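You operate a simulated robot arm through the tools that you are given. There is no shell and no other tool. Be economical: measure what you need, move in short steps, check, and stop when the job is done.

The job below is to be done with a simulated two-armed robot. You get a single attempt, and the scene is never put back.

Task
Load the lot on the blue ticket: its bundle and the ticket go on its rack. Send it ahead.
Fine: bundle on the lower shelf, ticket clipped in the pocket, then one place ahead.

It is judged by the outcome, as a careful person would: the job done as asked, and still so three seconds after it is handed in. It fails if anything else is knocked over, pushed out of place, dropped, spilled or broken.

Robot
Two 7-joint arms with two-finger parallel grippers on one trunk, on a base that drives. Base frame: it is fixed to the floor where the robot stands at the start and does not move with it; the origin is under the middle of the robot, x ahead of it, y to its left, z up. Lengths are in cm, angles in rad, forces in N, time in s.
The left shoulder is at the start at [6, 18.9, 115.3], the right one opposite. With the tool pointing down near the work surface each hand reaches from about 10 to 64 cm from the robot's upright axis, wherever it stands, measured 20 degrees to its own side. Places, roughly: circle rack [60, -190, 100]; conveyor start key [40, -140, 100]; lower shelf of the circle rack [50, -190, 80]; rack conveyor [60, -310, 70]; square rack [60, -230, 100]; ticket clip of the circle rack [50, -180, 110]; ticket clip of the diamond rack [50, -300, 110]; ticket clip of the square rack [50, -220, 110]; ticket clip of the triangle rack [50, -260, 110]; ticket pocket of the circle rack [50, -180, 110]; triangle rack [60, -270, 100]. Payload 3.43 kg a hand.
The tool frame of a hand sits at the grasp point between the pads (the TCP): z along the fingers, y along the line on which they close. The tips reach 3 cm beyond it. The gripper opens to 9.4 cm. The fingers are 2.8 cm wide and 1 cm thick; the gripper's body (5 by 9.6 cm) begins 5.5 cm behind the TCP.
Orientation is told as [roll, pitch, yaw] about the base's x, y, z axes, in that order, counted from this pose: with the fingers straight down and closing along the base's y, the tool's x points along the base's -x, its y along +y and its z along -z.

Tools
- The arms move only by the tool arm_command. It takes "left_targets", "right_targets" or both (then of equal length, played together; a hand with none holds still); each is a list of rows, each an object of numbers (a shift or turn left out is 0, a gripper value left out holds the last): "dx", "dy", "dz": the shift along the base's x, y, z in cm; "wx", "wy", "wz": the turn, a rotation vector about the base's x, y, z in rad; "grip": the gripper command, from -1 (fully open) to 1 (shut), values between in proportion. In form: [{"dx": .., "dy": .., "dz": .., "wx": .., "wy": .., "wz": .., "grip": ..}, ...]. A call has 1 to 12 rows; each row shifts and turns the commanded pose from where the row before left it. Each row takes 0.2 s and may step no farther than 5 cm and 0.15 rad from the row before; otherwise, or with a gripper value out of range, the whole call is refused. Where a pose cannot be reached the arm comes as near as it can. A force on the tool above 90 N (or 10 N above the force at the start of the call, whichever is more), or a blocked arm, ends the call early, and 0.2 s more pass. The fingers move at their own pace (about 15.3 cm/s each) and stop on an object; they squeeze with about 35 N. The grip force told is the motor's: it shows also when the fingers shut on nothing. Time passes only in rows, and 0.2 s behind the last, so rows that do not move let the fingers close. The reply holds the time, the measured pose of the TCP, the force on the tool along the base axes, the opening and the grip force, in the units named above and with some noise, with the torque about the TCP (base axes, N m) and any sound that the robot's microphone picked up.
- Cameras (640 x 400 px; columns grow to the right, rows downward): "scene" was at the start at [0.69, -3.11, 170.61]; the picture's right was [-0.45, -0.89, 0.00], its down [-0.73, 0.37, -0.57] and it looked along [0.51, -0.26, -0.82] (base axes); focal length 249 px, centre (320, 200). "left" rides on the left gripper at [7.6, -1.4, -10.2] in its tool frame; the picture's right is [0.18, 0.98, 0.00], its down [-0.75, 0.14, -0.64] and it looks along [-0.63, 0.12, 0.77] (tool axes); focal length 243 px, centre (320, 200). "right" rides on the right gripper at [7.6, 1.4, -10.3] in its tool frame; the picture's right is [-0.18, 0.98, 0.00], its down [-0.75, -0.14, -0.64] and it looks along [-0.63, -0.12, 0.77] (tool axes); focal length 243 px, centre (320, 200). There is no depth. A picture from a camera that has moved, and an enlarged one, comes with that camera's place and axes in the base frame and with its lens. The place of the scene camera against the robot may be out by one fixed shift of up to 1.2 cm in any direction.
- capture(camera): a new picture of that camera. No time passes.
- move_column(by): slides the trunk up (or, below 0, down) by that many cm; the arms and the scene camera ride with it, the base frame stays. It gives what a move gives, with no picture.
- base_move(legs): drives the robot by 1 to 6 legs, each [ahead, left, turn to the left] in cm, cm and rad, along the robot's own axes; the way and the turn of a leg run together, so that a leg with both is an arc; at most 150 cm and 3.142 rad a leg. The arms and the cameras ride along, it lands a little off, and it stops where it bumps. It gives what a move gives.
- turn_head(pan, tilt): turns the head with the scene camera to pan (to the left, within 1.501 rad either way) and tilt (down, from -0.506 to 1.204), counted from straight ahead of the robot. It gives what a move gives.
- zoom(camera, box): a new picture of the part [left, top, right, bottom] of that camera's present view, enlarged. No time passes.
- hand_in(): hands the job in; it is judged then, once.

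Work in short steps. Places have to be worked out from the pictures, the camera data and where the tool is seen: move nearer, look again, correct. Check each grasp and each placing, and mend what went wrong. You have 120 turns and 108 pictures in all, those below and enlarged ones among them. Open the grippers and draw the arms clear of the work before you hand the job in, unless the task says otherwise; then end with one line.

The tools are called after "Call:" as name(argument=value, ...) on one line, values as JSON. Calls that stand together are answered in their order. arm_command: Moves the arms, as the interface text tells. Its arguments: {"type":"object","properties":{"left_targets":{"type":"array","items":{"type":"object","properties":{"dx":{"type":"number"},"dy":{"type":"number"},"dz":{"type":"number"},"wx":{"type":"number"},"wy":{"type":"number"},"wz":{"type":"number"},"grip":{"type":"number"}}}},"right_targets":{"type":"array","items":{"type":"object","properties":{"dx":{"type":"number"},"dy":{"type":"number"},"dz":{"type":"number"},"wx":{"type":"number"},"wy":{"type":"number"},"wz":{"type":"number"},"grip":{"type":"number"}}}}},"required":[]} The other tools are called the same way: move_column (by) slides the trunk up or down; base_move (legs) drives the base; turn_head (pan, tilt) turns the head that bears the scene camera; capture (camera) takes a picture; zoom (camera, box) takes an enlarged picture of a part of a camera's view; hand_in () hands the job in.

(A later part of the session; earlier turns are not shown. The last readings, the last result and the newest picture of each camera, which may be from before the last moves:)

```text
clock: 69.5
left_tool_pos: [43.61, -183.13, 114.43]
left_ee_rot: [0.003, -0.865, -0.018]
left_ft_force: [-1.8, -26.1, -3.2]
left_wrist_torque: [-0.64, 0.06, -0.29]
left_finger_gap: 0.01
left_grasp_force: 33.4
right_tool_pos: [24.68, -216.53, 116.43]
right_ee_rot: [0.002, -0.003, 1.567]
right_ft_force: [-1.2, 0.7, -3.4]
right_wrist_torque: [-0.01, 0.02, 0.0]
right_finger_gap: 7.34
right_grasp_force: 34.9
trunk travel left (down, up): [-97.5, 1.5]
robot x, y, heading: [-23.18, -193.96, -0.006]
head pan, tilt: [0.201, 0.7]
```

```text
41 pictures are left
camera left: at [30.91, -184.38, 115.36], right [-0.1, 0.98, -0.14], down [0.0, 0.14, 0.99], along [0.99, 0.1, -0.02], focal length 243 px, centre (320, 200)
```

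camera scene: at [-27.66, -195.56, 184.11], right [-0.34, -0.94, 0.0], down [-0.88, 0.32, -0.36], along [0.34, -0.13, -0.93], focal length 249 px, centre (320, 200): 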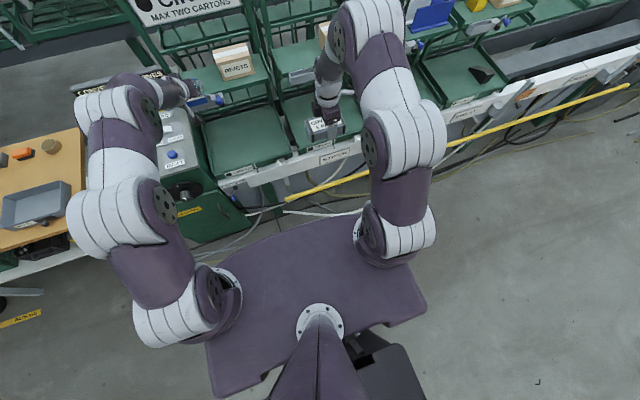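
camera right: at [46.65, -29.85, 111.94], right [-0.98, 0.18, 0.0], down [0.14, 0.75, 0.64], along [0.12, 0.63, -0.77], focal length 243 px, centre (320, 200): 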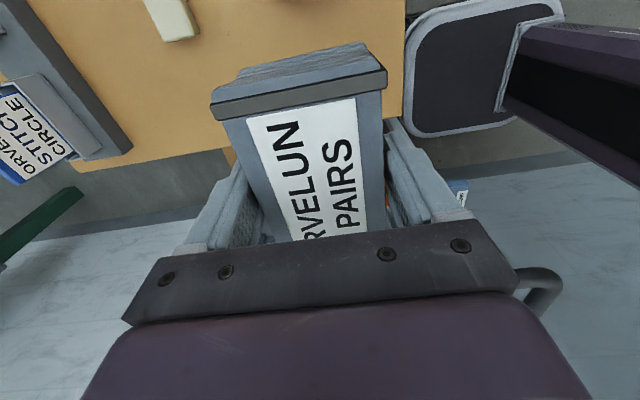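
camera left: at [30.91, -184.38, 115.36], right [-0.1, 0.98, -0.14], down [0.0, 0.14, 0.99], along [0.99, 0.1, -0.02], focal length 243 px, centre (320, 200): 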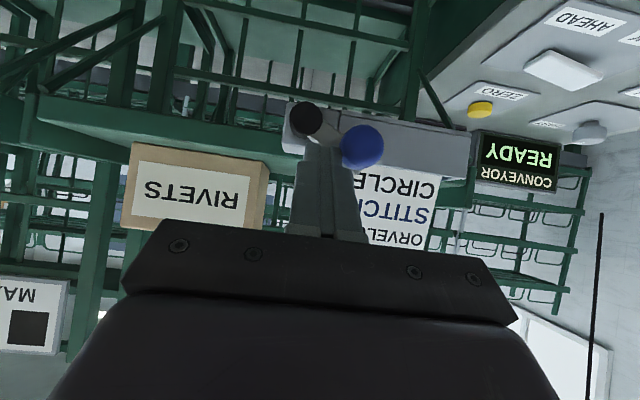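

The lever is swinging across the pocket (about 60°). I continue over the top and press down.

Call:
arm_command(left_targets=[{"dy": 0.7, "dz": -0.1}, {"dy": 0.7, "dz": -0.2}, {"dy": 0.6, "dz": -0.4}, {"dy": 0.4, "dz": -0.5}, {"dy": 0.2, "dz": -0.4}, {"dy": 0}])

Call:
capture(camera="left")

```text
clock: 70.5
left_tool_pos: [43.6, -183.05, 114.44]
left_ee_rot: [0.004, -0.886, -0.056]
left_ft_force: [-15.8, -72.1, 13.8]
left_wrist_torque: [-1.69, 0.29, -0.71]
left_finger_gap: 0.0
left_grasp_force: 32.2
right_tool_pos: [24.04, -216.94, 116.64]
right_ee_rot: [-0.003, -0.002, 1.561]
right_ft_force: [-0.7, 0.9, -3.1]
right_wrist_torque: [-0.11, 0.0, -0.04]
right_finger_gap: 7.34
right_grasp_force: 34.7
trunk travel left (down, up): [-97.5, 1.5]
robot x, y, heading: [-23.22, -193.66, -0.008]
head pan, tilt: [0.201, 0.7]
stopped in row 5 (left hand): the force on the tool passed its limit at 92 N (the readings are from after the stop); the commanded pose is now the measured one
```

```text
40 pictures are left
camera left: at [30.83, -183.78, 114.95], right [-0.06, 0.99, -0.14], down [-0.01, 0.14, 0.99], along [1.0, 0.07, 0.01], focal length 243 px, centre (320, 200)
```

left: 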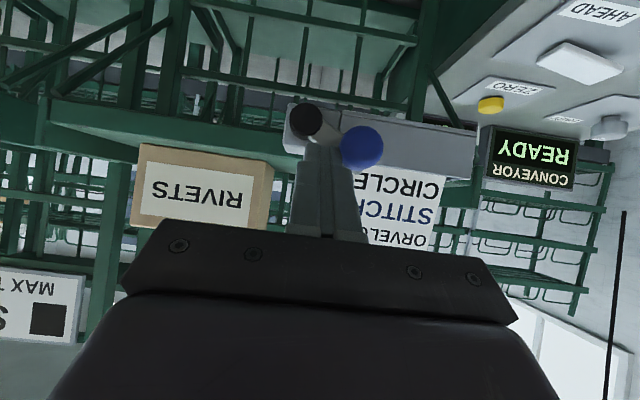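

The lever resisted at 92 N, possibly at its stop. I back off and look whether it stays.

Call:
arm_command(left_targets=[{"dy": -1, "wy": 0.02, "wz": 0.04}, {"dy": -1.5, "dz": 1}, {"dx": -3, "dz": 1, "dy": -1}, {"dx": -3}, {"dx": 0}])

Call:
zoom(camera="left", box=[300, 70, 500, 230])

```text
clock: 71.7
left_tool_pos: [38.38, -184.69, 115.7]
left_ee_rot: [-0.006, -0.859, 0.015]
left_ft_force: [0.6, 1.0, 0.1]
left_wrist_torque: [-0.04, 0.03, -0.01]
left_finger_gap: 0.01
left_grasp_force: 32.8
right_tool_pos: [24.8, -216.15, 116.34]
right_ee_rot: [0.003, 0.002, 1.567]
right_ft_force: [0.3, -0.6, -2.3]
right_wrist_torque: [-0.03, 0.02, -0.02]
right_finger_gap: 7.33
right_grasp_force: 35.2
trunk travel left (down, up): [-97.5, 1.5]
robot x, y, heading: [-23.52, -193.79, -0.006]
head pan, tilt: [0.201, 0.7]
```

```text
2.50 times, centred on (400, 150) of left
camera zoom: at [25.6, -186.16, 116.67], right [-0.13, 0.98, -0.14], down [0.0, 0.14, 0.99], along [0.99, 0.13, -0.02], focal length 606 px, centre (120, 325)
```

zoom: 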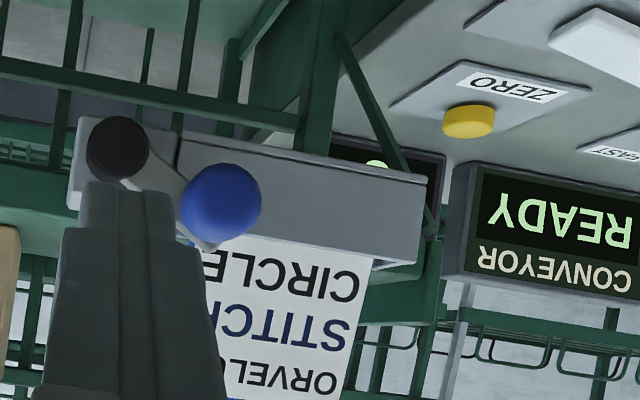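

The lever stayed across the card at ~62°, evidently its clipped stop. I now withdraw the left arm (pointing down, near the body) to free room for placing the bundle.

Call:
arm_command(left_targets=[{"dx": -4, "dz": 1}, {"dx": -4, "dz": 1, "wy": 0.14}, {"dx": -3, "dy": 1, "wy": 0.14}, {"dx": -2, "dy": 1, "wy": 0.14}, {"dx": -2, "dy": 2, "wy": 0.14}, {"dx": -2, "dy": 2, "wy": 0.14}, {"dx": -1, "dy": 2, "wy": 0.14}])

Call:
turn_head(pan=0.0, tilt=0.85)

Call:
capture(camera="scene")

Call:
zoom(camera="scene", box=[250, 130, 350, 200])

```text
clock: 73.3
left_tool_pos: [21.92, -178.5, 117.36]
left_ee_rot: [0.059, -0.208, 0.009]
left_ft_force: [0.9, 0.6, -0.2]
left_wrist_torque: [0.0, 0.0, 0.02]
left_finger_gap: 0.01
left_grasp_force: 33.4
left hand out of reach, approached as far as the arm can: row 5, 6, 7
right_tool_pos: [24.59, -216.17, 116.58]
right_ee_rot: [0.001, 0.001, 1.566]
right_ft_force: [0.2, 0.4, -3.2]
right_wrist_torque: [-0.01, 0.03, 0.0]
right_finger_gap: 7.33
right_grasp_force: 34.9
trunk travel left (down, up): [-97.5, 1.5]
robot x, y, heading: [-23.09, -193.89, -0.004]
head pan, tilt: [0.201, 0.7]
```

```text
clock: 74.1
left_tool_pos: [21.9, -178.51, 117.36]
left_ee_rot: [0.061, -0.211, 0.009]
left_ft_force: [0.2, 0.4, 0.0]
left_wrist_torque: [0.01, 0.02, -0.02]
left_finger_gap: 0.03
left_grasp_force: 33.3
right_tool_pos: [24.58, -216.2, 116.47]
right_ee_rot: [0.001, 0.0, 1.567]
right_ft_force: [-0.7, -0.4, -2.8]
right_wrist_torque: [-0.01, 0.0, -0.01]
right_finger_gap: 7.3
right_grasp_force: 34.7
trunk travel left (down, up): [-97.5, 1.5]
robot x, y, heading: [-23.49, -193.53, -0.002]
head pan, tilt: [0.0, 0.85]
```

```text
38 pictures are left
camera scene: at [-21.16, -193.72, 186.48], right [-0.01, -1.0, 0.0], down [-0.75, 0.0, -0.66], along [0.66, 0.0, -0.75], focal length 249 px, centre (320, 200)
```

scene: 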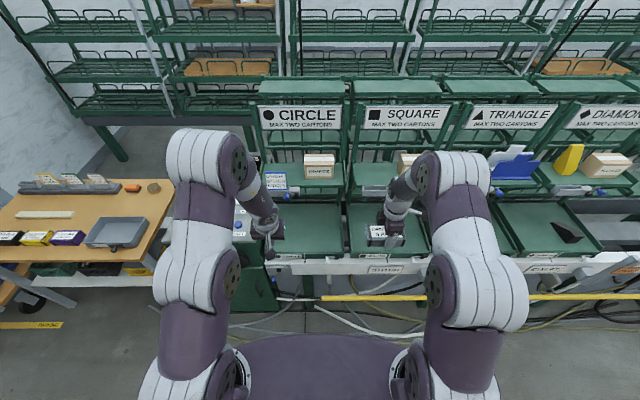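

```text
5.71 times, centred on (300, 165) of scene
camera zoom: at [-21.16, -193.72, 186.48], right [-0.01, -1.0, 0.0], down [-0.75, 0.0, -0.66], along [0.66, 0.0, -0.75], focal length 1425 px, centre (434, 400)
```

zoom: 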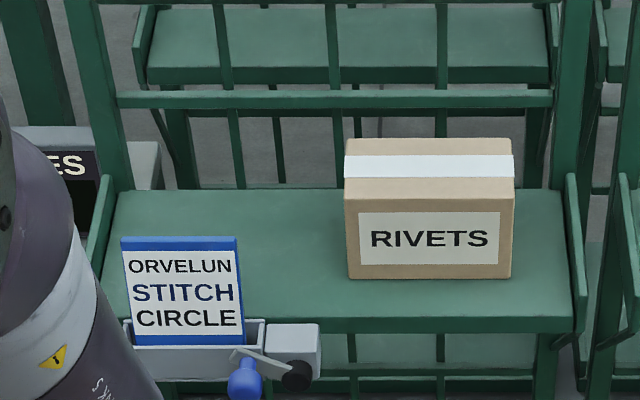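

The ticket is in the pocket with the lever across it. Now for the bundle: I shift left 4, ahead 9 and lower the trunk 15 cm.

Call:
base_move(legs=[[0, 4, 0], [9, 0, 0]])

Call:
move_column(by=-15)

Call:
turn_head(pan=-0.15, tilt=1.0)

Call:
capture(camera="scene")

```text
clock: 75.7
left_tool_pos: [30.65, -174.76, 117.52]
left_ee_rot: [0.061, -0.214, 0.009]
left_ft_force: [-0.3, -0.1, -0.1]
left_wrist_torque: [0.0, -0.05, 0.03]
left_finger_gap: 0.01
left_grasp_force: 32.5
right_tool_pos: [33.42, -212.45, 116.73]
right_ee_rot: [-0.001, -0.002, 1.567]
right_ft_force: [-0.3, 0.7, -3.6]
right_wrist_torque: [-0.03, -0.03, -0.01]
right_finger_gap: 7.31
right_grasp_force: 35.1
trunk travel left (down, up): [-97.5, 1.5]
robot x, y, heading: [-14.29, -190.0, -0.004]
head pan, tilt: [0.0, 0.85]
```

```text
clock: 77.4
left_tool_pos: [30.98, -174.71, 102.36]
left_ee_rot: [0.06, -0.211, 0.009]
left_ft_force: [-0.2, -0.3, -0.2]
left_wrist_torque: [0.0, 0.02, 0.0]
left_finger_gap: 0.01
left_grasp_force: 33.0
right_tool_pos: [33.69, -212.16, 101.55]
right_ee_rot: [0.002, 0.0, 1.566]
right_ft_force: [0.5, -0.7, -2.8]
right_wrist_torque: [-0.04, 0.0, -0.02]
right_finger_gap: 7.34
right_grasp_force: 34.7
trunk travel left (down, up): [-82.5, 16.5]
robot x, y, heading: [-14.23, -189.73, -0.007]
head pan, tilt: [0.0, 0.85]
```

```text
clock: 78.1
left_tool_pos: [30.96, -174.57, 102.31]
left_ee_rot: [0.059, -0.209, 0.009]
left_ft_force: [0.4, -1.0, 0.3]
left_wrist_torque: [-0.03, 0.01, -0.03]
left_finger_gap: 0.0
left_grasp_force: 33.2
right_tool_pos: [33.76, -212.24, 101.54]
right_ee_rot: [0.001, -0.001, 1.566]
right_ft_force: [-0.2, 0.2, -2.0]
right_wrist_torque: [-0.03, -0.02, 0.0]
right_finger_gap: 7.32
right_grasp_force: 34.6
trunk travel left (down, up): [-82.5, 16.5]
robot x, y, heading: [-14.24, -190.1, -0.004]
head pan, tilt: [-0.15, 1.0]
```

```text
36 pictures are left
camera scene: at [-12.96, -190.85, 170.37], right [-0.15, -0.99, 0.0], down [-0.83, 0.13, -0.54], along [0.53, -0.08, -0.84], focal length 249 px, centre (320, 200)
```

scene: 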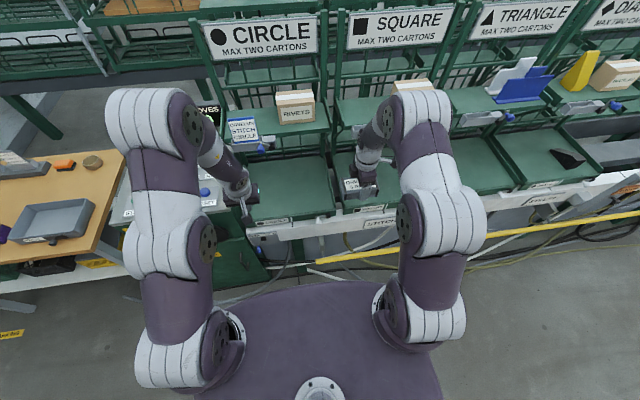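

The circle lower shelf front is at x≈37–38, spanning y -170 to -205. I move the bundle over it to (43.5,-192) at height.

Call:
arm_command(right_targets=[{"dy": 4}, {"dy": 4}, {"dy": 4}, {"dy": 4}, {"dy": 4.2}, {"dx": 3.3}, {"dx": 3.3}, {"dx": 3.2}, {"dx": 0}])

Call:
capture(camera="right")

Call:
zoom(camera="scene", box=[210, 100, 370, 230])

```text
clock: 80.1
left_tool_pos: [30.99, -174.56, 102.37]
left_ee_rot: [0.06, -0.211, 0.008]
left_ft_force: [-0.4, 0.2, -0.3]
left_wrist_torque: [-0.02, -0.02, 0.04]
left_finger_gap: 0.0
left_grasp_force: 32.8
right_tool_pos: [43.54, -192.01, 101.46]
right_ee_rot: [0.004, 0.001, 1.565]
right_ft_force: [0.0, -0.7, -2.8]
right_wrist_torque: [-0.03, -0.01, 0.03]
right_finger_gap: 7.32
right_grasp_force: 35.1
trunk travel left (down, up): [-82.5, 16.5]
robot x, y, heading: [-14.27, -189.88, -0.003]
head pan, tilt: [-0.15, 1.0]
```

```text
35 pictures are left
camera right: at [42.2, -199.81, 111.95], right [-0.98, 0.19, 0.0], down [0.15, 0.75, 0.64], along [0.12, 0.63, -0.77], focal length 243 px, centre (320, 200)
```

right: 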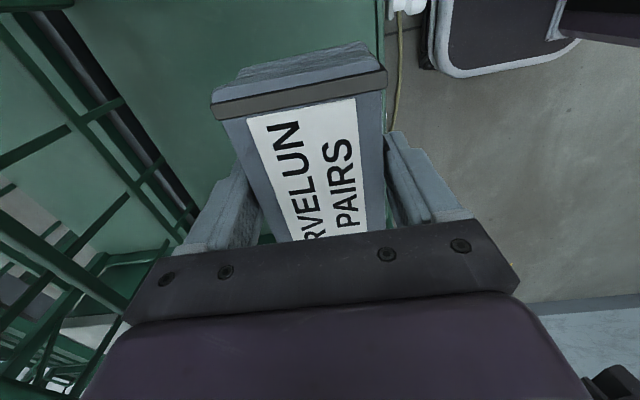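

```text
3.08 times, centred on (290, 165) of scene
camera zoom: at [-13.02, -190.89, 170.37], right [-0.15, -0.99, 0.0], down [-0.83, 0.13, -0.54], along [0.53, -0.08, -0.84], focal length 767 px, centre (412, 308)
```

zoom: 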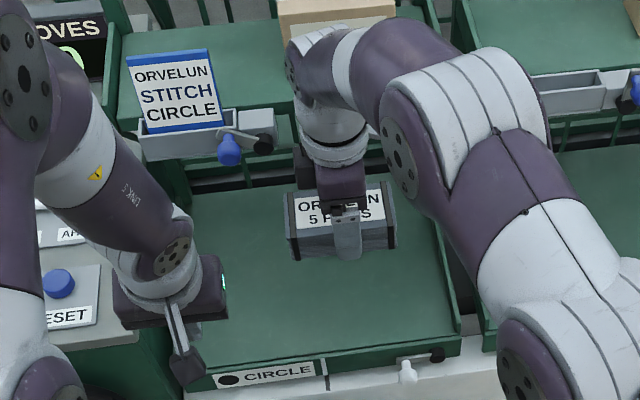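

The bundle hangs above the shelf, clear of the upper shelf and carton. I lower it, slowly near the end.

Call:
arm_command(right_targets=[{"dz": -3}, {"dz": -3}, {"dz": -3}, {"dz": -2}, {"dz": -1.5}, {"dz": -0.8}, {"dz": 0}])

Call:
zoom(camera="scene", box=[210, 100, 370, 230])

Call:
capture(camera="right")

```text
clock: 81.7
left_tool_pos: [31.04, -174.47, 102.4]
left_ee_rot: [0.059, -0.208, 0.007]
left_ft_force: [0.1, 0.2, -0.2]
left_wrist_torque: [0.0, 0.0, 0.0]
left_finger_gap: 0.01
left_grasp_force: 33.5
right_tool_pos: [43.84, -191.93, 88.33]
right_ee_rot: [0.001, -0.001, 1.564]
right_ft_force: [0.2, 0.0, -3.2]
right_wrist_torque: [0.02, 0.01, -0.04]
right_finger_gap: 7.31
right_grasp_force: 34.9
trunk travel left (down, up): [-82.5, 16.5]
robot x, y, heading: [-14.24, -190.14, -0.005]
head pan, tilt: [-0.15, 1.0]
```

```text
3.08 times, centred on (290, 165) of scene
camera zoom: at [-12.96, -190.84, 170.37], right [-0.15, -0.99, 0.0], down [-0.83, 0.13, -0.54], along [0.53, -0.08, -0.84], focal length 767 px, centre (412, 308)
```

zoom: 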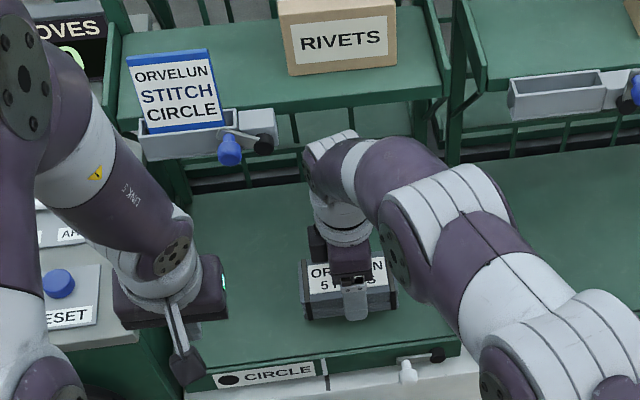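

```text
32 pictures are left
camera right: at [42.37, -199.79, 98.68], right [-0.98, 0.19, 0.0], down [0.15, 0.75, 0.64], along [0.12, 0.63, -0.77], focal length 243 px, centre (320, 200)
```

right: 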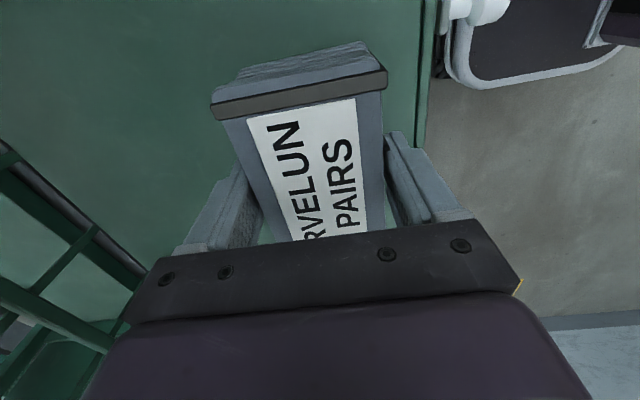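

Still a few cm above the shelf. I lower in half-centimetre steps until contact shows.

Call:
arm_command(right_targets=[{"dz": -0.6}, {"dz": -0.6}, {"dz": -0.5}, {"dz": -0.5}, {"dz": -0.4}, {"dz": 0}])

```text
clock: 83.1
left_tool_pos: [31.02, -174.53, 102.42]
left_ee_rot: [0.06, -0.211, 0.008]
left_ft_force: [0.4, -0.2, 0.8]
left_wrist_torque: [0.0, 0.01, 0.0]
left_finger_gap: 0.0
left_grasp_force: 32.4
right_tool_pos: [43.68, -192.09, 85.56]
right_ee_rot: [-0.001, -0.001, 1.564]
right_ft_force: [1.0, -0.4, 6.5]
right_wrist_torque: [0.57, 0.25, -0.11]
right_finger_gap: 7.29
right_grasp_force: 34.3
trunk travel left (down, up): [-82.5, 16.5]
robot x, y, heading: [-14.38, -189.96, -0.004]
head pan, tilt: [-0.15, 1.0]
```

Contact began (force changed by ~10 N). I lower another 0.3 to seat it.

Call:
arm_command(right_targets=[{"dz": -0.2}, {"dz": -0.2}, {"dz": 0}])

Call:
zoom(camera="scene", box=[270, 160, 350, 220])

```text
clock: 83.9
left_tool_pos: [30.87, -174.58, 102.46]
left_ee_rot: [0.059, -0.212, 0.009]
left_ft_force: [-0.7, -0.1, 1.1]
left_wrist_torque: [-0.01, 0.02, 0.03]
left_finger_gap: 0.01
left_grasp_force: 33.4
right_tool_pos: [43.66, -192.08, 85.72]
right_ee_rot: [-0.005, -0.001, 1.565]
right_ft_force: [6.4, -1.6, 31.2]
right_wrist_torque: [-0.14, 0.17, -0.06]
right_finger_gap: 7.34
right_grasp_force: 35.4
trunk travel left (down, up): [-82.5, 16.5]
robot x, y, heading: [-13.61, -190.5, -0.005]
head pan, tilt: [-0.15, 1.0]
```

```text
6.67 times, centred on (310, 190) of scene
camera zoom: at [-13.37, -190.87, 170.4], right [-0.15, -0.99, 0.0], down [-0.83, 0.13, -0.54], along [0.54, -0.08, -0.84], focal length 1662 px, centre (387, 267)
```

zoom: 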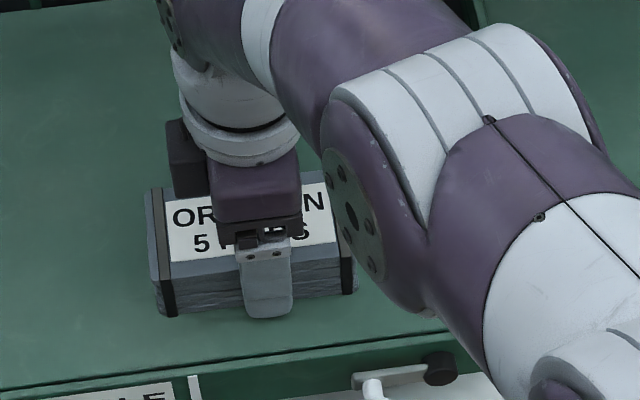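

Seated firmly on the shelf. I relieve the push, open the fingers and lift away.

Call:
arm_command(right_targets=[{"dz": 0.3}, {"grip": 0, "dz": 0}, {"grip": -1}, {"grip": -1}, {"dz": 1}, {"dz": 2}, {"dz": 3}, {"dz": 3}, {"dz": 3}])

Call:
capture(camera="right")

```text
clock: 85.9
left_tool_pos: [30.97, -174.55, 102.38]
left_ee_rot: [0.059, -0.21, 0.007]
left_ft_force: [0.0, 0.1, 0.2]
left_wrist_torque: [-0.01, -0.01, -0.01]
left_finger_gap: 0.01
left_grasp_force: 33.0
right_tool_pos: [43.56, -191.99, 97.71]
right_ee_rot: [0.0, 0.002, 1.566]
right_ft_force: [-0.2, -0.3, -0.9]
right_wrist_torque: [0.03, 0.02, -0.03]
right_finger_gap: 9.4
right_grasp_force: 0.1
trunk travel left (down, up): [-82.5, 16.5]
robot x, y, heading: [-13.99, -189.88, -0.005]
head pan, tilt: [-0.15, 1.0]
```

```text
30 pictures are left
camera right: at [42.13, -199.8, 108.02], right [-0.98, 0.19, 0.0], down [0.15, 0.75, 0.64], along [0.12, 0.63, -0.77], focal length 243 px, centre (320, 200)
```

right: 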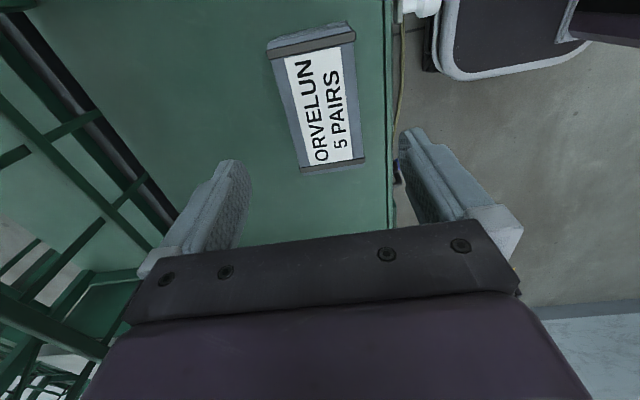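

The bundle sits well on the shelf. I withdraw the right hand and raise the trunk so the left fingers can press the clip lever down to verify it's at its stop.

Call:
arm_command(right_targets=[{"dx": -4, "dz": 2}, {"dx": -4, "dy": -2}, {"dx": -4, "dy": -4}, {"dx": -2, "dy": -4}, {"dy": -4}])

Call:
move_column(by=15)

Call:
arm_command(left_targets=[{"dz": 1, "wy": -0.14, "wx": -0.03}, {"dz": 1, "wy": -0.14, "wx": -0.03}, {"wy": -0.14}, {"wy": -0.14}, {"dy": -2}, {"dy": -2}, {"dy": -2}, {"dx": 0}])

Call:
capture(camera="left")

```text
refused: row 3 steps farther than a row can; nothing moved
```

```text
clock: 87.7
left_tool_pos: [31.0, -174.56, 117.42]
left_ee_rot: [0.06, -0.211, 0.01]
left_ft_force: [-0.6, 0.7, 0.1]
left_wrist_torque: [0.0, 0.02, 0.02]
left_finger_gap: 0.01
left_grasp_force: 32.7
right_tool_pos: [43.64, -192.01, 112.62]
right_ee_rot: [0.002, 0.001, 1.567]
right_ft_force: [0.7, 0.8, 0.2]
right_wrist_torque: [0.0, -0.01, 0.0]
right_finger_gap: 9.39
right_grasp_force: 0.1
trunk travel left (down, up): [-97.5, 1.5]
robot x, y, heading: [-14.29, -190.1, -0.001]
head pan, tilt: [-0.15, 1.0]
```

```text
clock: 89.5
left_tool_pos: [31.1, -179.72, 118.25]
left_ee_rot: [0.073, -0.63, 0.022]
left_ft_force: [0.2, -0.1, -0.1]
left_wrist_torque: [-0.02, -0.04, 0.02]
left_finger_gap: 0.01
left_grasp_force: 33.4
left hand out of reach, approached as far as the arm can: row 1, 2
right_tool_pos: [43.58, -191.92, 112.55]
right_ee_rot: [0.004, 0.0, 1.564]
right_ft_force: [0.3, 0.8, -0.8]
right_wrist_torque: [0.02, -0.01, -0.01]
right_finger_gap: 9.42
right_grasp_force: 0.1
trunk travel left (down, up): [-97.5, 1.5]
robot x, y, heading: [-14.42, -190.28, -0.004]
head pan, tilt: [-0.15, 1.0]
```

```text
29 pictures are left
camera left: at [18.99, -182.07, 121.98], right [-0.21, 0.98, -0.05], down [0.22, 0.1, 0.97], along [0.95, 0.19, -0.24], focal length 243 px, centre (320, 200)
```

left: 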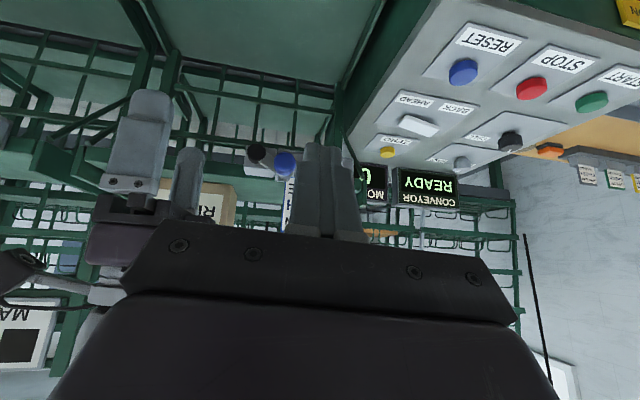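

The right retraction had been refused; no contact happened. I retract the right hand now in smaller steps.

Call:
arm_command(right_targets=[{"dx": -4}, {"dx": -4}, {"dx": -3, "dy": -3}, {"dx": -2, "dy": -4}, {"dy": -4}, {"dy": -4}])

Call:
arm_command(left_targets=[{"dx": 3, "dz": 0.5, "wx": -0.04}, {"dx": 3, "wx": -0.03}, {"dx": 2, "dy": -0.5}, {"dx": 1.5, "dy": -0.5}, {"dx": 0}])

Call:
capture(camera="left")

```text
clock: 90.9
left_tool_pos: [31.17, -179.81, 118.32]
left_ee_rot: [0.076, -0.63, 0.018]
left_ft_force: [-0.9, -0.2, -0.2]
left_wrist_torque: [0.03, 0.01, 0.04]
left_finger_gap: 0.01
left_grasp_force: 32.9
right_tool_pos: [30.44, -207.26, 112.54]
right_ee_rot: [0.0, -0.003, 1.568]
right_ft_force: [0.2, 0.7, -0.2]
right_wrist_torque: [0.03, -0.02, 0.0]
right_finger_gap: 9.41
right_grasp_force: 0.1
trunk travel left (down, up): [-97.5, 1.5]
robot x, y, heading: [-13.92, -190.05, -0.005]
head pan, tilt: [-0.15, 1.0]
```

```text
clock: 92.1
left_tool_pos: [40.52, -180.5, 119.07]
left_ee_rot: [-0.012, -0.626, 0.07]
left_ft_force: [-0.8, -1.2, 0.3]
left_wrist_torque: [-0.04, 0.01, 0.02]
left_finger_gap: 0.0
left_grasp_force: 32.6
right_tool_pos: [30.28, -207.18, 112.5]
right_ee_rot: [0.002, -0.001, 1.566]
right_ft_force: [0.6, 0.5, 0.2]
right_wrist_torque: [0.02, -0.04, 0.02]
right_finger_gap: 9.41
right_grasp_force: 0.0
trunk travel left (down, up): [-97.5, 1.5]
robot x, y, heading: [-14.13, -189.49, -0.006]
head pan, tilt: [-0.15, 1.0]
```

```text
28 pictures are left
camera left: at [28.49, -182.68, 122.91], right [-0.21, 0.97, -0.12], down [0.22, 0.17, 0.96], along [0.95, 0.18, -0.25], focal length 243 px, centre (320, 200)
```

left: 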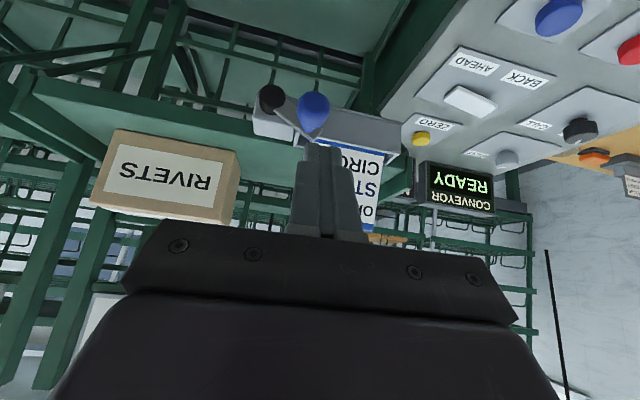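

The ball is at (45,-180.8,111.6). I position the fingertip above it and press down.

Call:
arm_command(left_targets=[{"dx": 2.7, "dy": -0.3}, {"dz": -1.2}, {"dz": -1.2}, {"dz": -0.8}, {"dz": -0.5}, {"dz": -0.5}, {"dz": 0}])

Call:
capture(camera="left")

```text
clock: 93.7
left_tool_pos: [43.1, -180.82, 116.11]
left_ee_rot: [-0.02, -0.661, 0.077]
left_ft_force: [-1.9, 10.1, 77.7]
left_wrist_torque: [0.16, -0.46, 0.12]
left_finger_gap: 0.01
left_grasp_force: 32.7
right_tool_pos: [29.57, -207.08, 112.95]
right_ee_rot: [-0.007, 0.001, 1.567]
right_ft_force: [-0.5, -0.2, 0.4]
right_wrist_torque: [0.0, -0.03, -0.01]
right_finger_gap: 9.41
right_grasp_force: 0.0
trunk travel left (down, up): [-97.5, 1.5]
robot x, y, heading: [-14.23, -189.54, -0.006]
head pan, tilt: [-0.15, 1.0]
```

```text
27 pictures are left
camera left: at [31.06, -182.91, 119.55], right [-0.21, 0.97, -0.13], down [0.19, 0.17, 0.97], along [0.96, 0.18, -0.22], focal length 243 px, centre (320, 200)
```

left: 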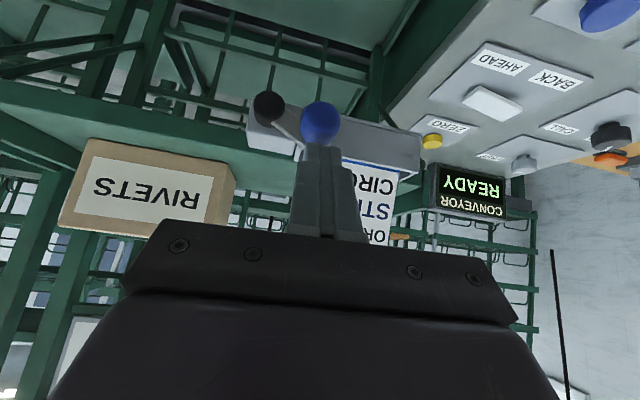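

It holds at 78 N: the clip is at its stop. While here, I zoom the wrist view on the console to check the settings, and then lift off.

Call:
zoom(camera="left", box=[400, 20, 640, 180])

Call:
arm_command(left_targets=[{"dz": 1}, {"dz": 1.5}, {"dx": -3, "dz": 1}, {"dx": -4}, {"dx": -4}])

Call:
zoom(camera="scene", box=[220, 90, 360, 230])

```text
2.50 times, centred on (520, 100) of left
camera zoom: at [31.06, -182.91, 119.55], right [-0.21, 0.97, -0.13], down [0.19, 0.17, 0.97], along [0.96, 0.18, -0.22], focal length 606 px, centre (-180, 450)
```

zoom: 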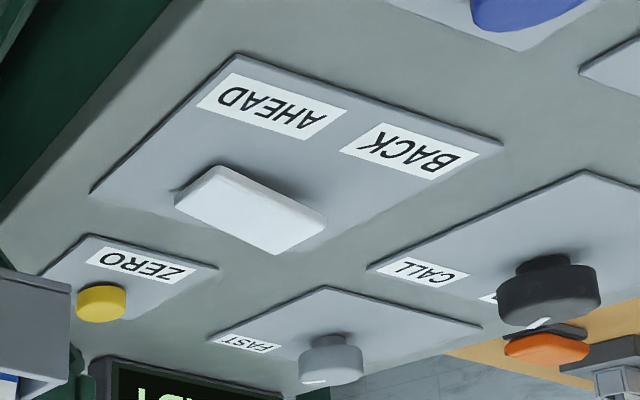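

```text
clock: 94.9
left_tool_pos: [32.09, -180.98, 118.1]
left_ee_rot: [-0.013, -0.628, 0.071]
left_ft_force: [0.7, 0.5, -0.7]
left_wrist_torque: [0.04, -0.02, 0.01]
left_finger_gap: 0.0
left_grasp_force: 32.6
right_tool_pos: [30.42, -207.14, 112.49]
right_ee_rot: [0.002, 0.001, 1.566]
right_ft_force: [-0.2, 0.0, 0.3]
right_wrist_torque: [-0.02, 0.0, 0.0]
right_finger_gap: 9.39
right_grasp_force: 0.1
trunk travel left (down, up): [-97.5, 1.5]
robot x, y, heading: [-14.45, -190.5, -0.005]
head pan, tilt: [-0.15, 1.0]
```

```text
2.86 times, centred on (290, 160) of scene
camera zoom: at [-13.06, -190.87, 185.36], right [-0.15, -0.99, 0.0], down [-0.83, 0.13, -0.54], along [0.53, -0.08, -0.84], focal length 712 px, centre (406, 314)
```

zoom: 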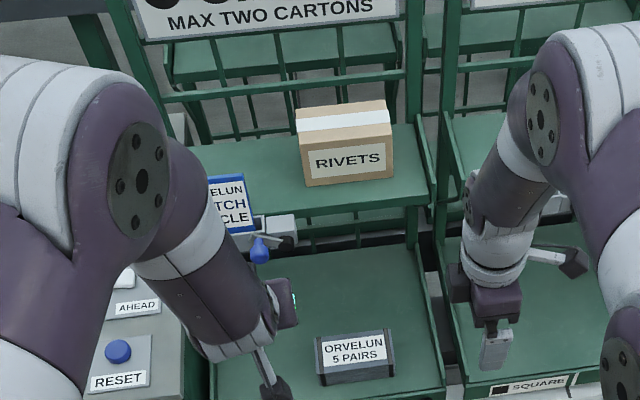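

Settings confirm STEP and AHEAD, display READY. I turn the left hand to point down, tuck the right, and drive left to face the START key (about (38.7,-137.4,98)).

Call:
arm_command(left_targets=[{"dx": -2, "wy": 0.126}, {"wy": 0.126, "dx": -1}, {"wy": 0.126}, {"wy": 0.126}, {"wy": 0.126}, {"dx": 0}], right_targets=[{"dx": -2}, {"dx": -2}, {"dx": -2}, {"dx": 0}, {"dx": 0}, {"dx": 0}])

Call:
base_move(legs=[[-3, 36, 0]])

Call:
turn_head(pan=0.3, tilt=0.9)

Call:
capture(camera="scene")

Call:
capture(camera="left")

```text
clock: 96.3
left_tool_pos: [29.51, -179.66, 118.12]
left_ee_rot: [0.078, -0.185, 0.061]
left_ft_force: [0.5, 0.8, 0.0]
left_wrist_torque: [0.02, 0.02, 0.05]
left_finger_gap: 0.0
left_grasp_force: 33.6
left hand out of reach, approached as far as the arm can: row 4, 5
right_tool_pos: [24.63, -207.12, 112.7]
right_ee_rot: [0.002, 0.001, 1.566]
right_ft_force: [0.1, 0.5, 0.2]
right_wrist_torque: [0.0, -0.02, 0.0]
right_finger_gap: 9.37
right_grasp_force: 0.0
trunk travel left (down, up): [-97.5, 1.5]
robot x, y, heading: [-14.02, -189.98, -0.01]
head pan, tilt: [-0.15, 1.0]
```

```text
clock: 98.6
left_tool_pos: [26.75, -144.3, 118.04]
left_ee_rot: [0.079, -0.184, 0.061]
left_ft_force: [0.1, -0.4, -0.4]
left_wrist_torque: [0.01, 0.0, -0.02]
left_finger_gap: 0.0
left_grasp_force: 32.8
right_tool_pos: [21.72, -171.54, 112.64]
right_ee_rot: [0.001, -0.001, 1.565]
right_ft_force: [0.0, -0.2, 0.3]
right_wrist_torque: [0.0, 0.01, -0.04]
right_finger_gap: 9.41
right_grasp_force: 0.1
trunk travel left (down, up): [-97.5, 1.5]
robot x, y, heading: [-16.65, -154.08, -0.002]
head pan, tilt: [-0.15, 1.0]
```

```text
clock: 99.5
left_tool_pos: [26.66, -144.04, 118.09]
left_ee_rot: [0.078, -0.187, 0.061]
left_ft_force: [0.1, -0.2, 0.0]
left_wrist_torque: [0.0, -0.03, -0.01]
left_finger_gap: 0.0
left_grasp_force: 33.2
right_tool_pos: [21.77, -171.37, 112.67]
right_ee_rot: [0.003, 0.0, 1.566]
right_ft_force: [-0.9, 0.1, -0.4]
right_wrist_torque: [0.0, 0.02, -0.05]
right_finger_gap: 9.39
right_grasp_force: 0.0
trunk travel left (down, up): [-97.5, 1.5]
robot x, y, heading: [-17.41, -154.17, -0.006]
head pan, tilt: [0.3, 0.901]
```

```text
24 pictures are left
camera scene: at [-15.54, -151.91, 186.09], right [0.29, -0.96, 0.0], down [-0.75, -0.23, -0.62], along [0.59, 0.18, -0.78], focal length 249 px, centre (320, 200)
```

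scene: 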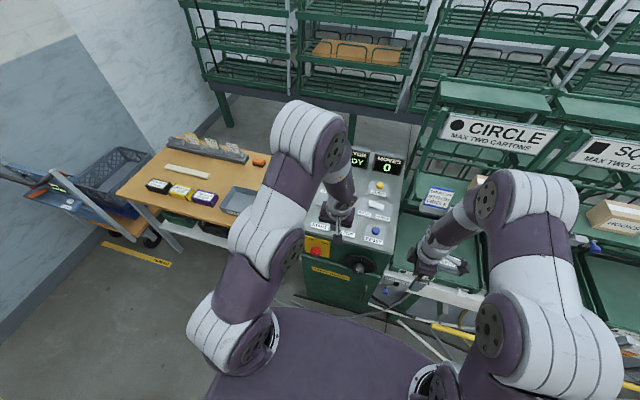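

```text
23 pictures are left
camera left: at [17.54, -146.77, 126.65], right [-0.25, 0.97, 0.04], down [0.61, 0.13, 0.78], along [0.75, 0.22, -0.63], focal length 243 px, centre (320, 200)
```

left: 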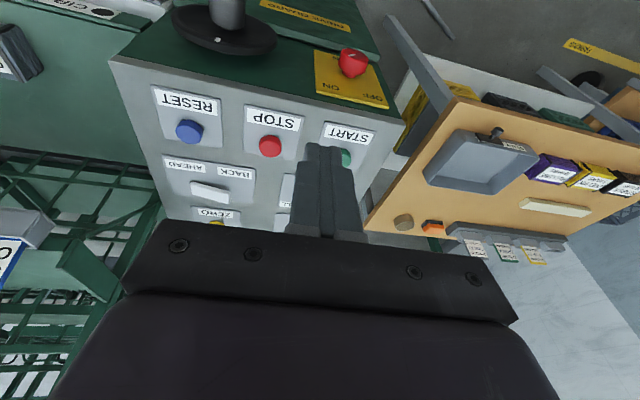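

START is at about (39.6,-136.3). I level the left hand and move it above START, then look.

Call:
arm_command(left_targets=[{"dx": 3, "dy": 2, "wx": -0.04, "wy": 0.09, "wz": -0.03}, {"dx": 3, "dy": 2, "wx": -0.038, "wy": 0.095, "wz": -0.03}, {"dx": 3, "dy": 2}, {"dx": 2.5, "dy": 1.7}, {"dz": -2}, {"dz": -2}, {"dz": 0}])

Call:
capture(camera="left")

Call:
zoom(camera="scene", box=[270, 140, 430, 300])

```text
clock: 101.1
left_tool_pos: [29.82, -139.37, 112.08]
left_ee_rot: [0.056, -0.126, 0.045]
left_ft_force: [-0.2, -0.1, -0.3]
left_wrist_torque: [0.01, -0.04, -0.03]
left_finger_gap: 0.02
left_grasp_force: 33.0
left hand out of reach, approached as far as the arm can: row 1, 2, 3, 4
right_tool_pos: [21.71, -171.33, 112.72]
right_ee_rot: [0.003, 0.0, 1.566]
right_ft_force: [-0.1, 0.1, 0.2]
right_wrist_torque: [0.03, -0.03, -0.01]
right_finger_gap: 9.4
right_grasp_force: 0.0
trunk travel left (down, up): [-97.5, 1.5]
robot x, y, heading: [-17.07, -154.41, -0.002]
head pan, tilt: [0.3, 0.901]
```

```text
22 pictures are left
camera left: at [21.18, -141.79, 121.21], right [-0.23, 0.97, 0.03], down [0.66, 0.14, 0.74], along [0.71, 0.19, -0.67], focal length 243 px, centre (320, 200)
```

left: 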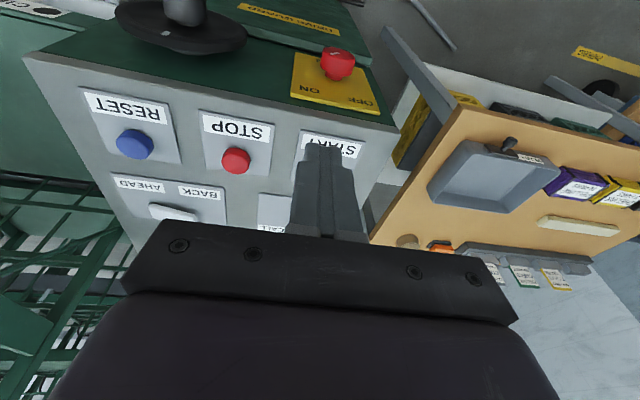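

```text
2.50 times, centred on (350, 220) of scene
camera zoom: at [-15.53, -151.9, 186.09], right [0.29, -0.96, 0.0], down [-0.75, -0.23, -0.62], along [0.59, 0.18, -0.78], focal length 623 px, centre (245, 150)
```

zoom: 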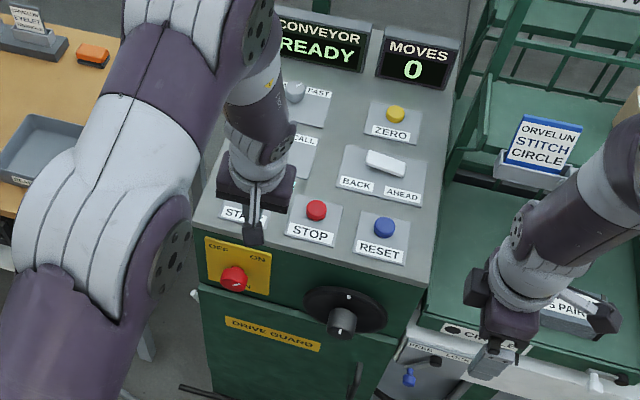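

Triangulated: START at about (42.5,-134.8,96). The arm lagged near its limit; I continue toward it with small rows.

Call:
arm_command(left_targets=[{"dx": 2.5, "dz": -0.5}, {"dx": 2.5, "dz": -0.5}, {"dx": 2.5, "dy": 1, "wy": 0.06}, {"dx": 2.5, "dy": 1.5, "wy": 0.06}, {"dx": 2.5, "dy": 1.5, "wx": -0.05, "wz": -0.04}, {"dx": 0}])

Call:
capture(camera="left")

```text
clock: 102.5
left_tool_pos: [34.44, -133.67, 108.88]
left_ee_rot: [0.094, -0.181, 0.031]
left_ft_force: [-0.3, -0.6, -0.3]
left_wrist_torque: [0.01, -0.01, -0.02]
left_finger_gap: 0.0
left_grasp_force: 33.7
left hand out of reach, approached as far as the arm can: row 2, 3, 4, 5
right_tool_pos: [21.63, -171.43, 112.73]
right_ee_rot: [0.001, 0.002, 1.564]
right_ft_force: [0.0, 0.0, 0.3]
right_wrist_torque: [0.01, 0.0, 0.02]
right_finger_gap: 9.42
right_grasp_force: 0.1
trunk travel left (down, up): [-97.5, 1.5]
robot x, y, heading: [-17.0, -154.28, -0.004]
head pan, tilt: [0.3, 0.901]
```

```text
20 pictures are left
camera left: at [25.22, -136.39, 117.51], right [-0.23, 0.97, 0.06], down [0.62, 0.1, 0.78], along [0.75, 0.21, -0.63], focal length 243 px, centre (320, 200)
```

left: 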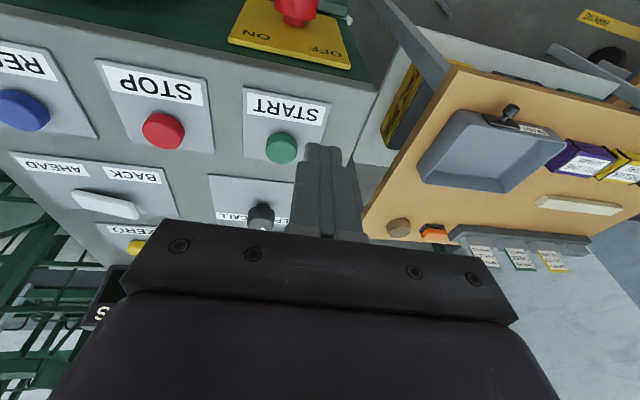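

START seen at (42.5,-135.2,96). I move over it keeping a slight forward pitch, which the wrist handles more easily.

Call:
arm_command(left_targets=[{"dx": 2, "dy": -0.5, "wy": -0.1, "dz": -0.5}, {"dx": 2, "dy": -0.5, "wy": -0.1, "dz": -0.5}, {"dx": 1.5, "dy": -0.5, "dz": -1}, {"dx": 1, "dy": -0.3, "dz": -1}, {"dx": 0}])

Call:
capture(camera="left")

```text
clock: 103.7
left_tool_pos: [40.36, -135.34, 106.22]
left_ee_rot: [0.085, -0.38, 0.033]
left_ft_force: [-0.1, 0.4, -0.5]
left_wrist_torque: [0.02, 0.02, 0.02]
left_finger_gap: 0.01
left_grasp_force: 32.8
left hand out of reach, approached as far as the arm can: row 2
right_tool_pos: [21.72, -171.45, 112.77]
right_ee_rot: [0.001, -0.001, 1.566]
right_ft_force: [-0.7, -0.1, 0.0]
right_wrist_torque: [0.01, -0.01, 0.0]
right_finger_gap: 9.4
right_grasp_force: 0.1
trunk travel left (down, up): [-97.5, 1.5]
robot x, y, heading: [-16.96, -154.38, -0.006]
head pan, tilt: [0.3, 0.901]
```

```text
19 pictures are left
camera left: at [29.61, -137.97, 112.79], right [-0.23, 0.97, 0.01], down [0.45, 0.1, 0.88], along [0.86, 0.21, -0.47], focal length 243 px, centre (320, 200)
```

left: 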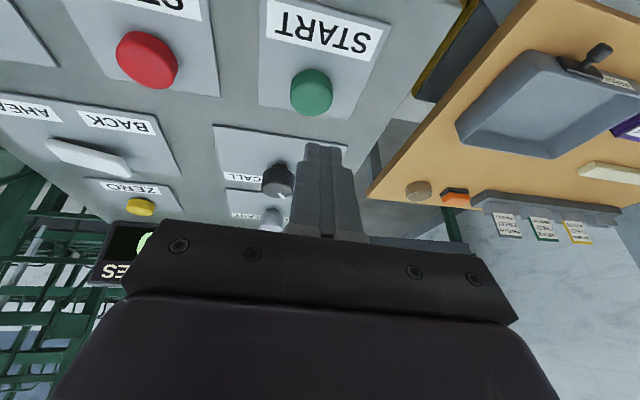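

START confirmed at (42.6,-135.35,96). I lower the fingertip toward it: first 5.5 cm.

Call:
arm_command(left_targets=[{"dx": 1.7, "dy": -0.25}, {"dz": -1.5}, {"dz": -1.5}, {"dz": -1.5}, {"dz": -1}, {"dz": 0}])

Call:
capture(camera="left")

```text
clock: 105.1
left_tool_pos: [42.36, -135.5, 100.76]
left_ee_rot: [0.085, -0.378, 0.034]
left_ft_force: [-0.1, 0.6, 0.3]
left_wrist_torque: [0.03, 0.01, 0.02]
left_finger_gap: 0.0
left_grasp_force: 32.4
right_tool_pos: [21.82, -171.47, 112.79]
right_ee_rot: [0.0, 0.001, 1.568]
right_ft_force: [0.0, -0.2, -0.1]
right_wrist_torque: [-0.03, 0.01, -0.02]
right_finger_gap: 9.41
right_grasp_force: 0.0
trunk travel left (down, up): [-97.5, 1.5]
robot x, y, heading: [-17.26, -154.47, -0.006]
head pan, tilt: [0.3, 0.901]
```

```text
18 pictures are left
camera left: at [31.57, -138.23, 107.37], right [-0.24, 0.97, 0.01], down [0.46, 0.1, 0.88], along [0.86, 0.21, -0.47], focal length 243 px, centre (320, 200)
```

left: 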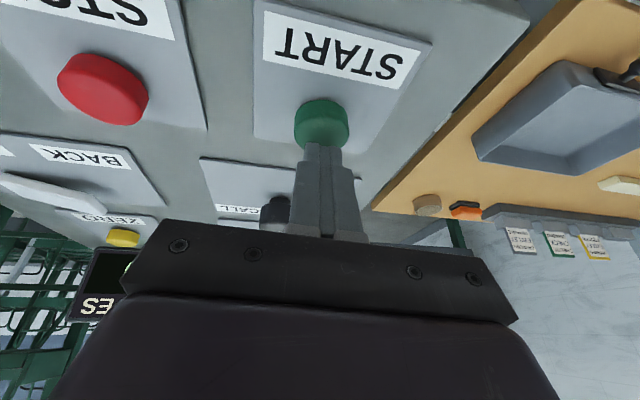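

The fingertip is right above the START key. I press down in small steps and then lift.

Call:
arm_command(left_targets=[{"dz": -0.5}, {"dz": -0.4}, {"dz": -0.4}, {"dz": -0.3}, {"dz": -0.3}])

```text
clock: 106.3
left_tool_pos: [42.24, -135.68, 99.74]
left_ee_rot: [0.087, -0.394, 0.034]
left_ft_force: [3.8, 5.0, 51.3]
left_wrist_torque: [0.21, -0.04, -0.13]
left_finger_gap: 0.01
left_grasp_force: 32.8
right_tool_pos: [21.11, -171.51, 112.98]
right_ee_rot: [-0.003, 0.0, 1.565]
right_ft_force: [0.1, 0.5, -0.1]
right_wrist_torque: [0.04, -0.01, 0.05]
right_finger_gap: 9.42
right_grasp_force: 0.2
trunk travel left (down, up): [-97.5, 1.5]
robot x, y, heading: [-17.07, -154.29, -0.004]
head pan, tilt: [0.3, 0.901]
heard: click
```

A click was heard. I lift the finger off and look at the display and racks.

Call:
arm_command(left_targets=[{"dz": 1}, {"dz": 2}, {"dz": 2}, {"dz": 0}])

Call:
turn_head(pan=-0.3, tilt=0.7)

Call:
capture(camera="scene")

```text
clock: 107.3
left_tool_pos: [42.19, -135.55, 103.86]
left_ee_rot: [0.088, -0.377, 0.033]
left_ft_force: [0.4, 0.1, -0.1]
left_wrist_torque: [0.0, 0.02, 0.0]
left_finger_gap: 0.0
left_grasp_force: 33.4
right_tool_pos: [21.87, -171.5, 112.58]
right_ee_rot: [0.002, 0.001, 1.566]
right_ft_force: [0.1, 0.2, -0.3]
right_wrist_torque: [0.02, 0.0, 0.0]
right_finger_gap: 9.41
right_grasp_force: 0.0
trunk travel left (down, up): [-97.5, 1.5]
robot x, y, heading: [-16.81, -154.3, -0.002]
head pan, tilt: [0.3, 0.901]
```

```text
clock: 108.3
left_tool_pos: [42.12, -135.52, 103.93]
left_ee_rot: [0.085, -0.378, 0.033]
left_ft_force: [0.0, -0.3, -0.2]
left_wrist_torque: [-0.01, 0.0, 0.0]
left_finger_gap: 0.01
left_grasp_force: 33.4
right_tool_pos: [21.77, -171.46, 112.73]
right_ee_rot: [0.001, 0.001, 1.565]
right_ft_force: [0.9, -0.8, -0.2]
right_wrist_torque: [-0.02, 0.03, 0.03]
right_finger_gap: 9.4
right_grasp_force: 0.0
trunk travel left (down, up): [-97.5, 1.5]
robot x, y, heading: [-17.32, -154.47, -0.003]
head pan, tilt: [-0.3, 0.7]
```

```text
17 pictures are left
camera scene: at [-14.67, -156.72, 187.7], right [-0.3, -0.95, 0.0], down [-0.61, 0.19, -0.76], along [0.73, -0.23, -0.64], focal length 249 px, centre (320, 200)
```

scene: 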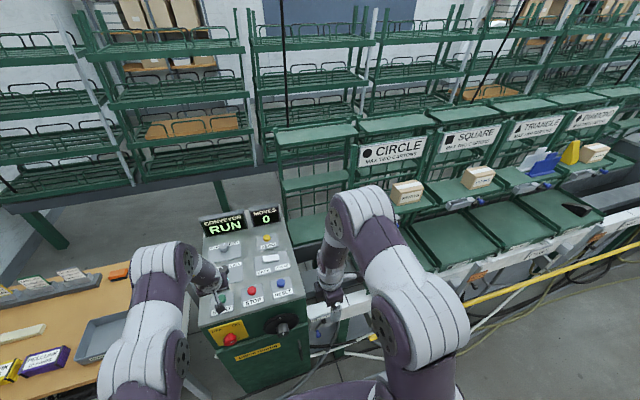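

The conveyor shows RUN and the racks are moving ahead. I draw the left hand up and back while it runs, opening the gripper clear of the console.

Call:
arm_command(left_targets=[{"dz": 3}, {"dz": 2, "dx": -2}, {"dx": -4}, {"dx": -4}, {"dx": -3, "grip": -1}, {"dx": 0, "grip": -1}, {"dx": 0}, {"dx": 0}, {"dx": 0}, {"dx": 0}, {"dx": 0}, {"dx": 0}])

Call:
capture(camera="scene")

```text
clock: 110.9
left_tool_pos: [29.15, -135.41, 108.64]
left_ee_rot: [0.085, -0.378, 0.033]
left_ft_force: [0.1, 0.3, 0.4]
left_wrist_torque: [-0.03, -0.01, 0.0]
left_finger_gap: 9.39
left_grasp_force: 0.1
right_tool_pos: [21.84, -171.39, 112.55]
right_ee_rot: [0.003, -0.001, 1.565]
right_ft_force: [0.7, -0.9, -0.2]
right_wrist_torque: [0.01, -0.01, 0.0]
right_finger_gap: 9.38
right_grasp_force: 0.0
trunk travel left (down, up): [-97.5, 1.5]
robot x, y, heading: [-16.93, -154.55, -0.001]
head pan, tilt: [-0.3, 0.7]
```

```text
16 pictures are left
camera scene: at [-14.63, -156.73, 187.71], right [-0.3, -0.95, 0.0], down [-0.61, 0.19, -0.76], along [0.73, -0.23, -0.64], focal length 249 px, centre (320, 200)
```

scene: 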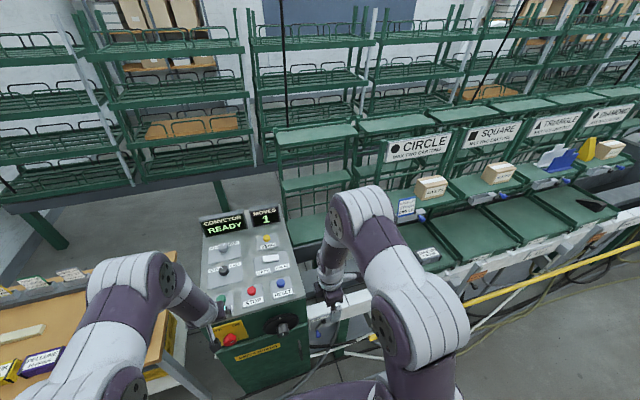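

MOVES shows 1 and READY. I zoom in to verify the rack, ticket and bundle.

Call:
zoom(camera="scene", box=[370, 120, 500, 280])

Call:
zoom(camera="scene", box=[480, 90, 640, 240])

```text
2.50 times, centred on (435, 200) of scene
camera zoom: at [-14.63, -156.73, 187.71], right [-0.3, -0.95, 0.0], down [-0.61, 0.19, -0.76], along [0.73, -0.23, -0.64], focal length 623 px, centre (32, 200)
```

zoom: 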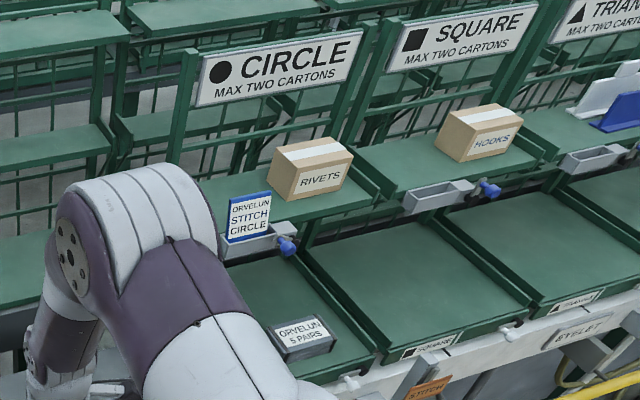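

```text
2.67 times, centred on (560, 165) of scene
camera zoom: at [-14.63, -156.73, 187.71], right [-0.3, -0.95, 0.0], down [-0.61, 0.19, -0.76], along [0.73, -0.23, -0.64], focal length 665 px, centre (-320, 293)
```

zoom: 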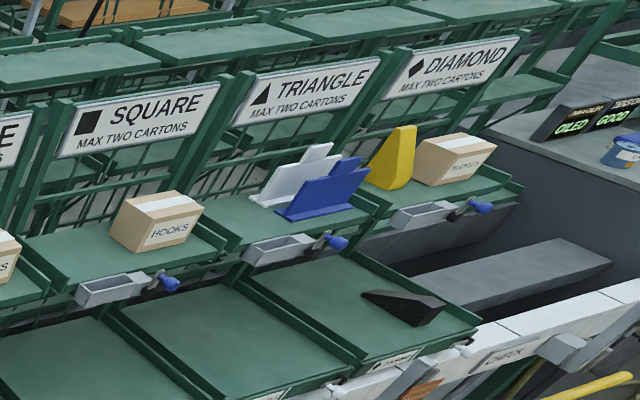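

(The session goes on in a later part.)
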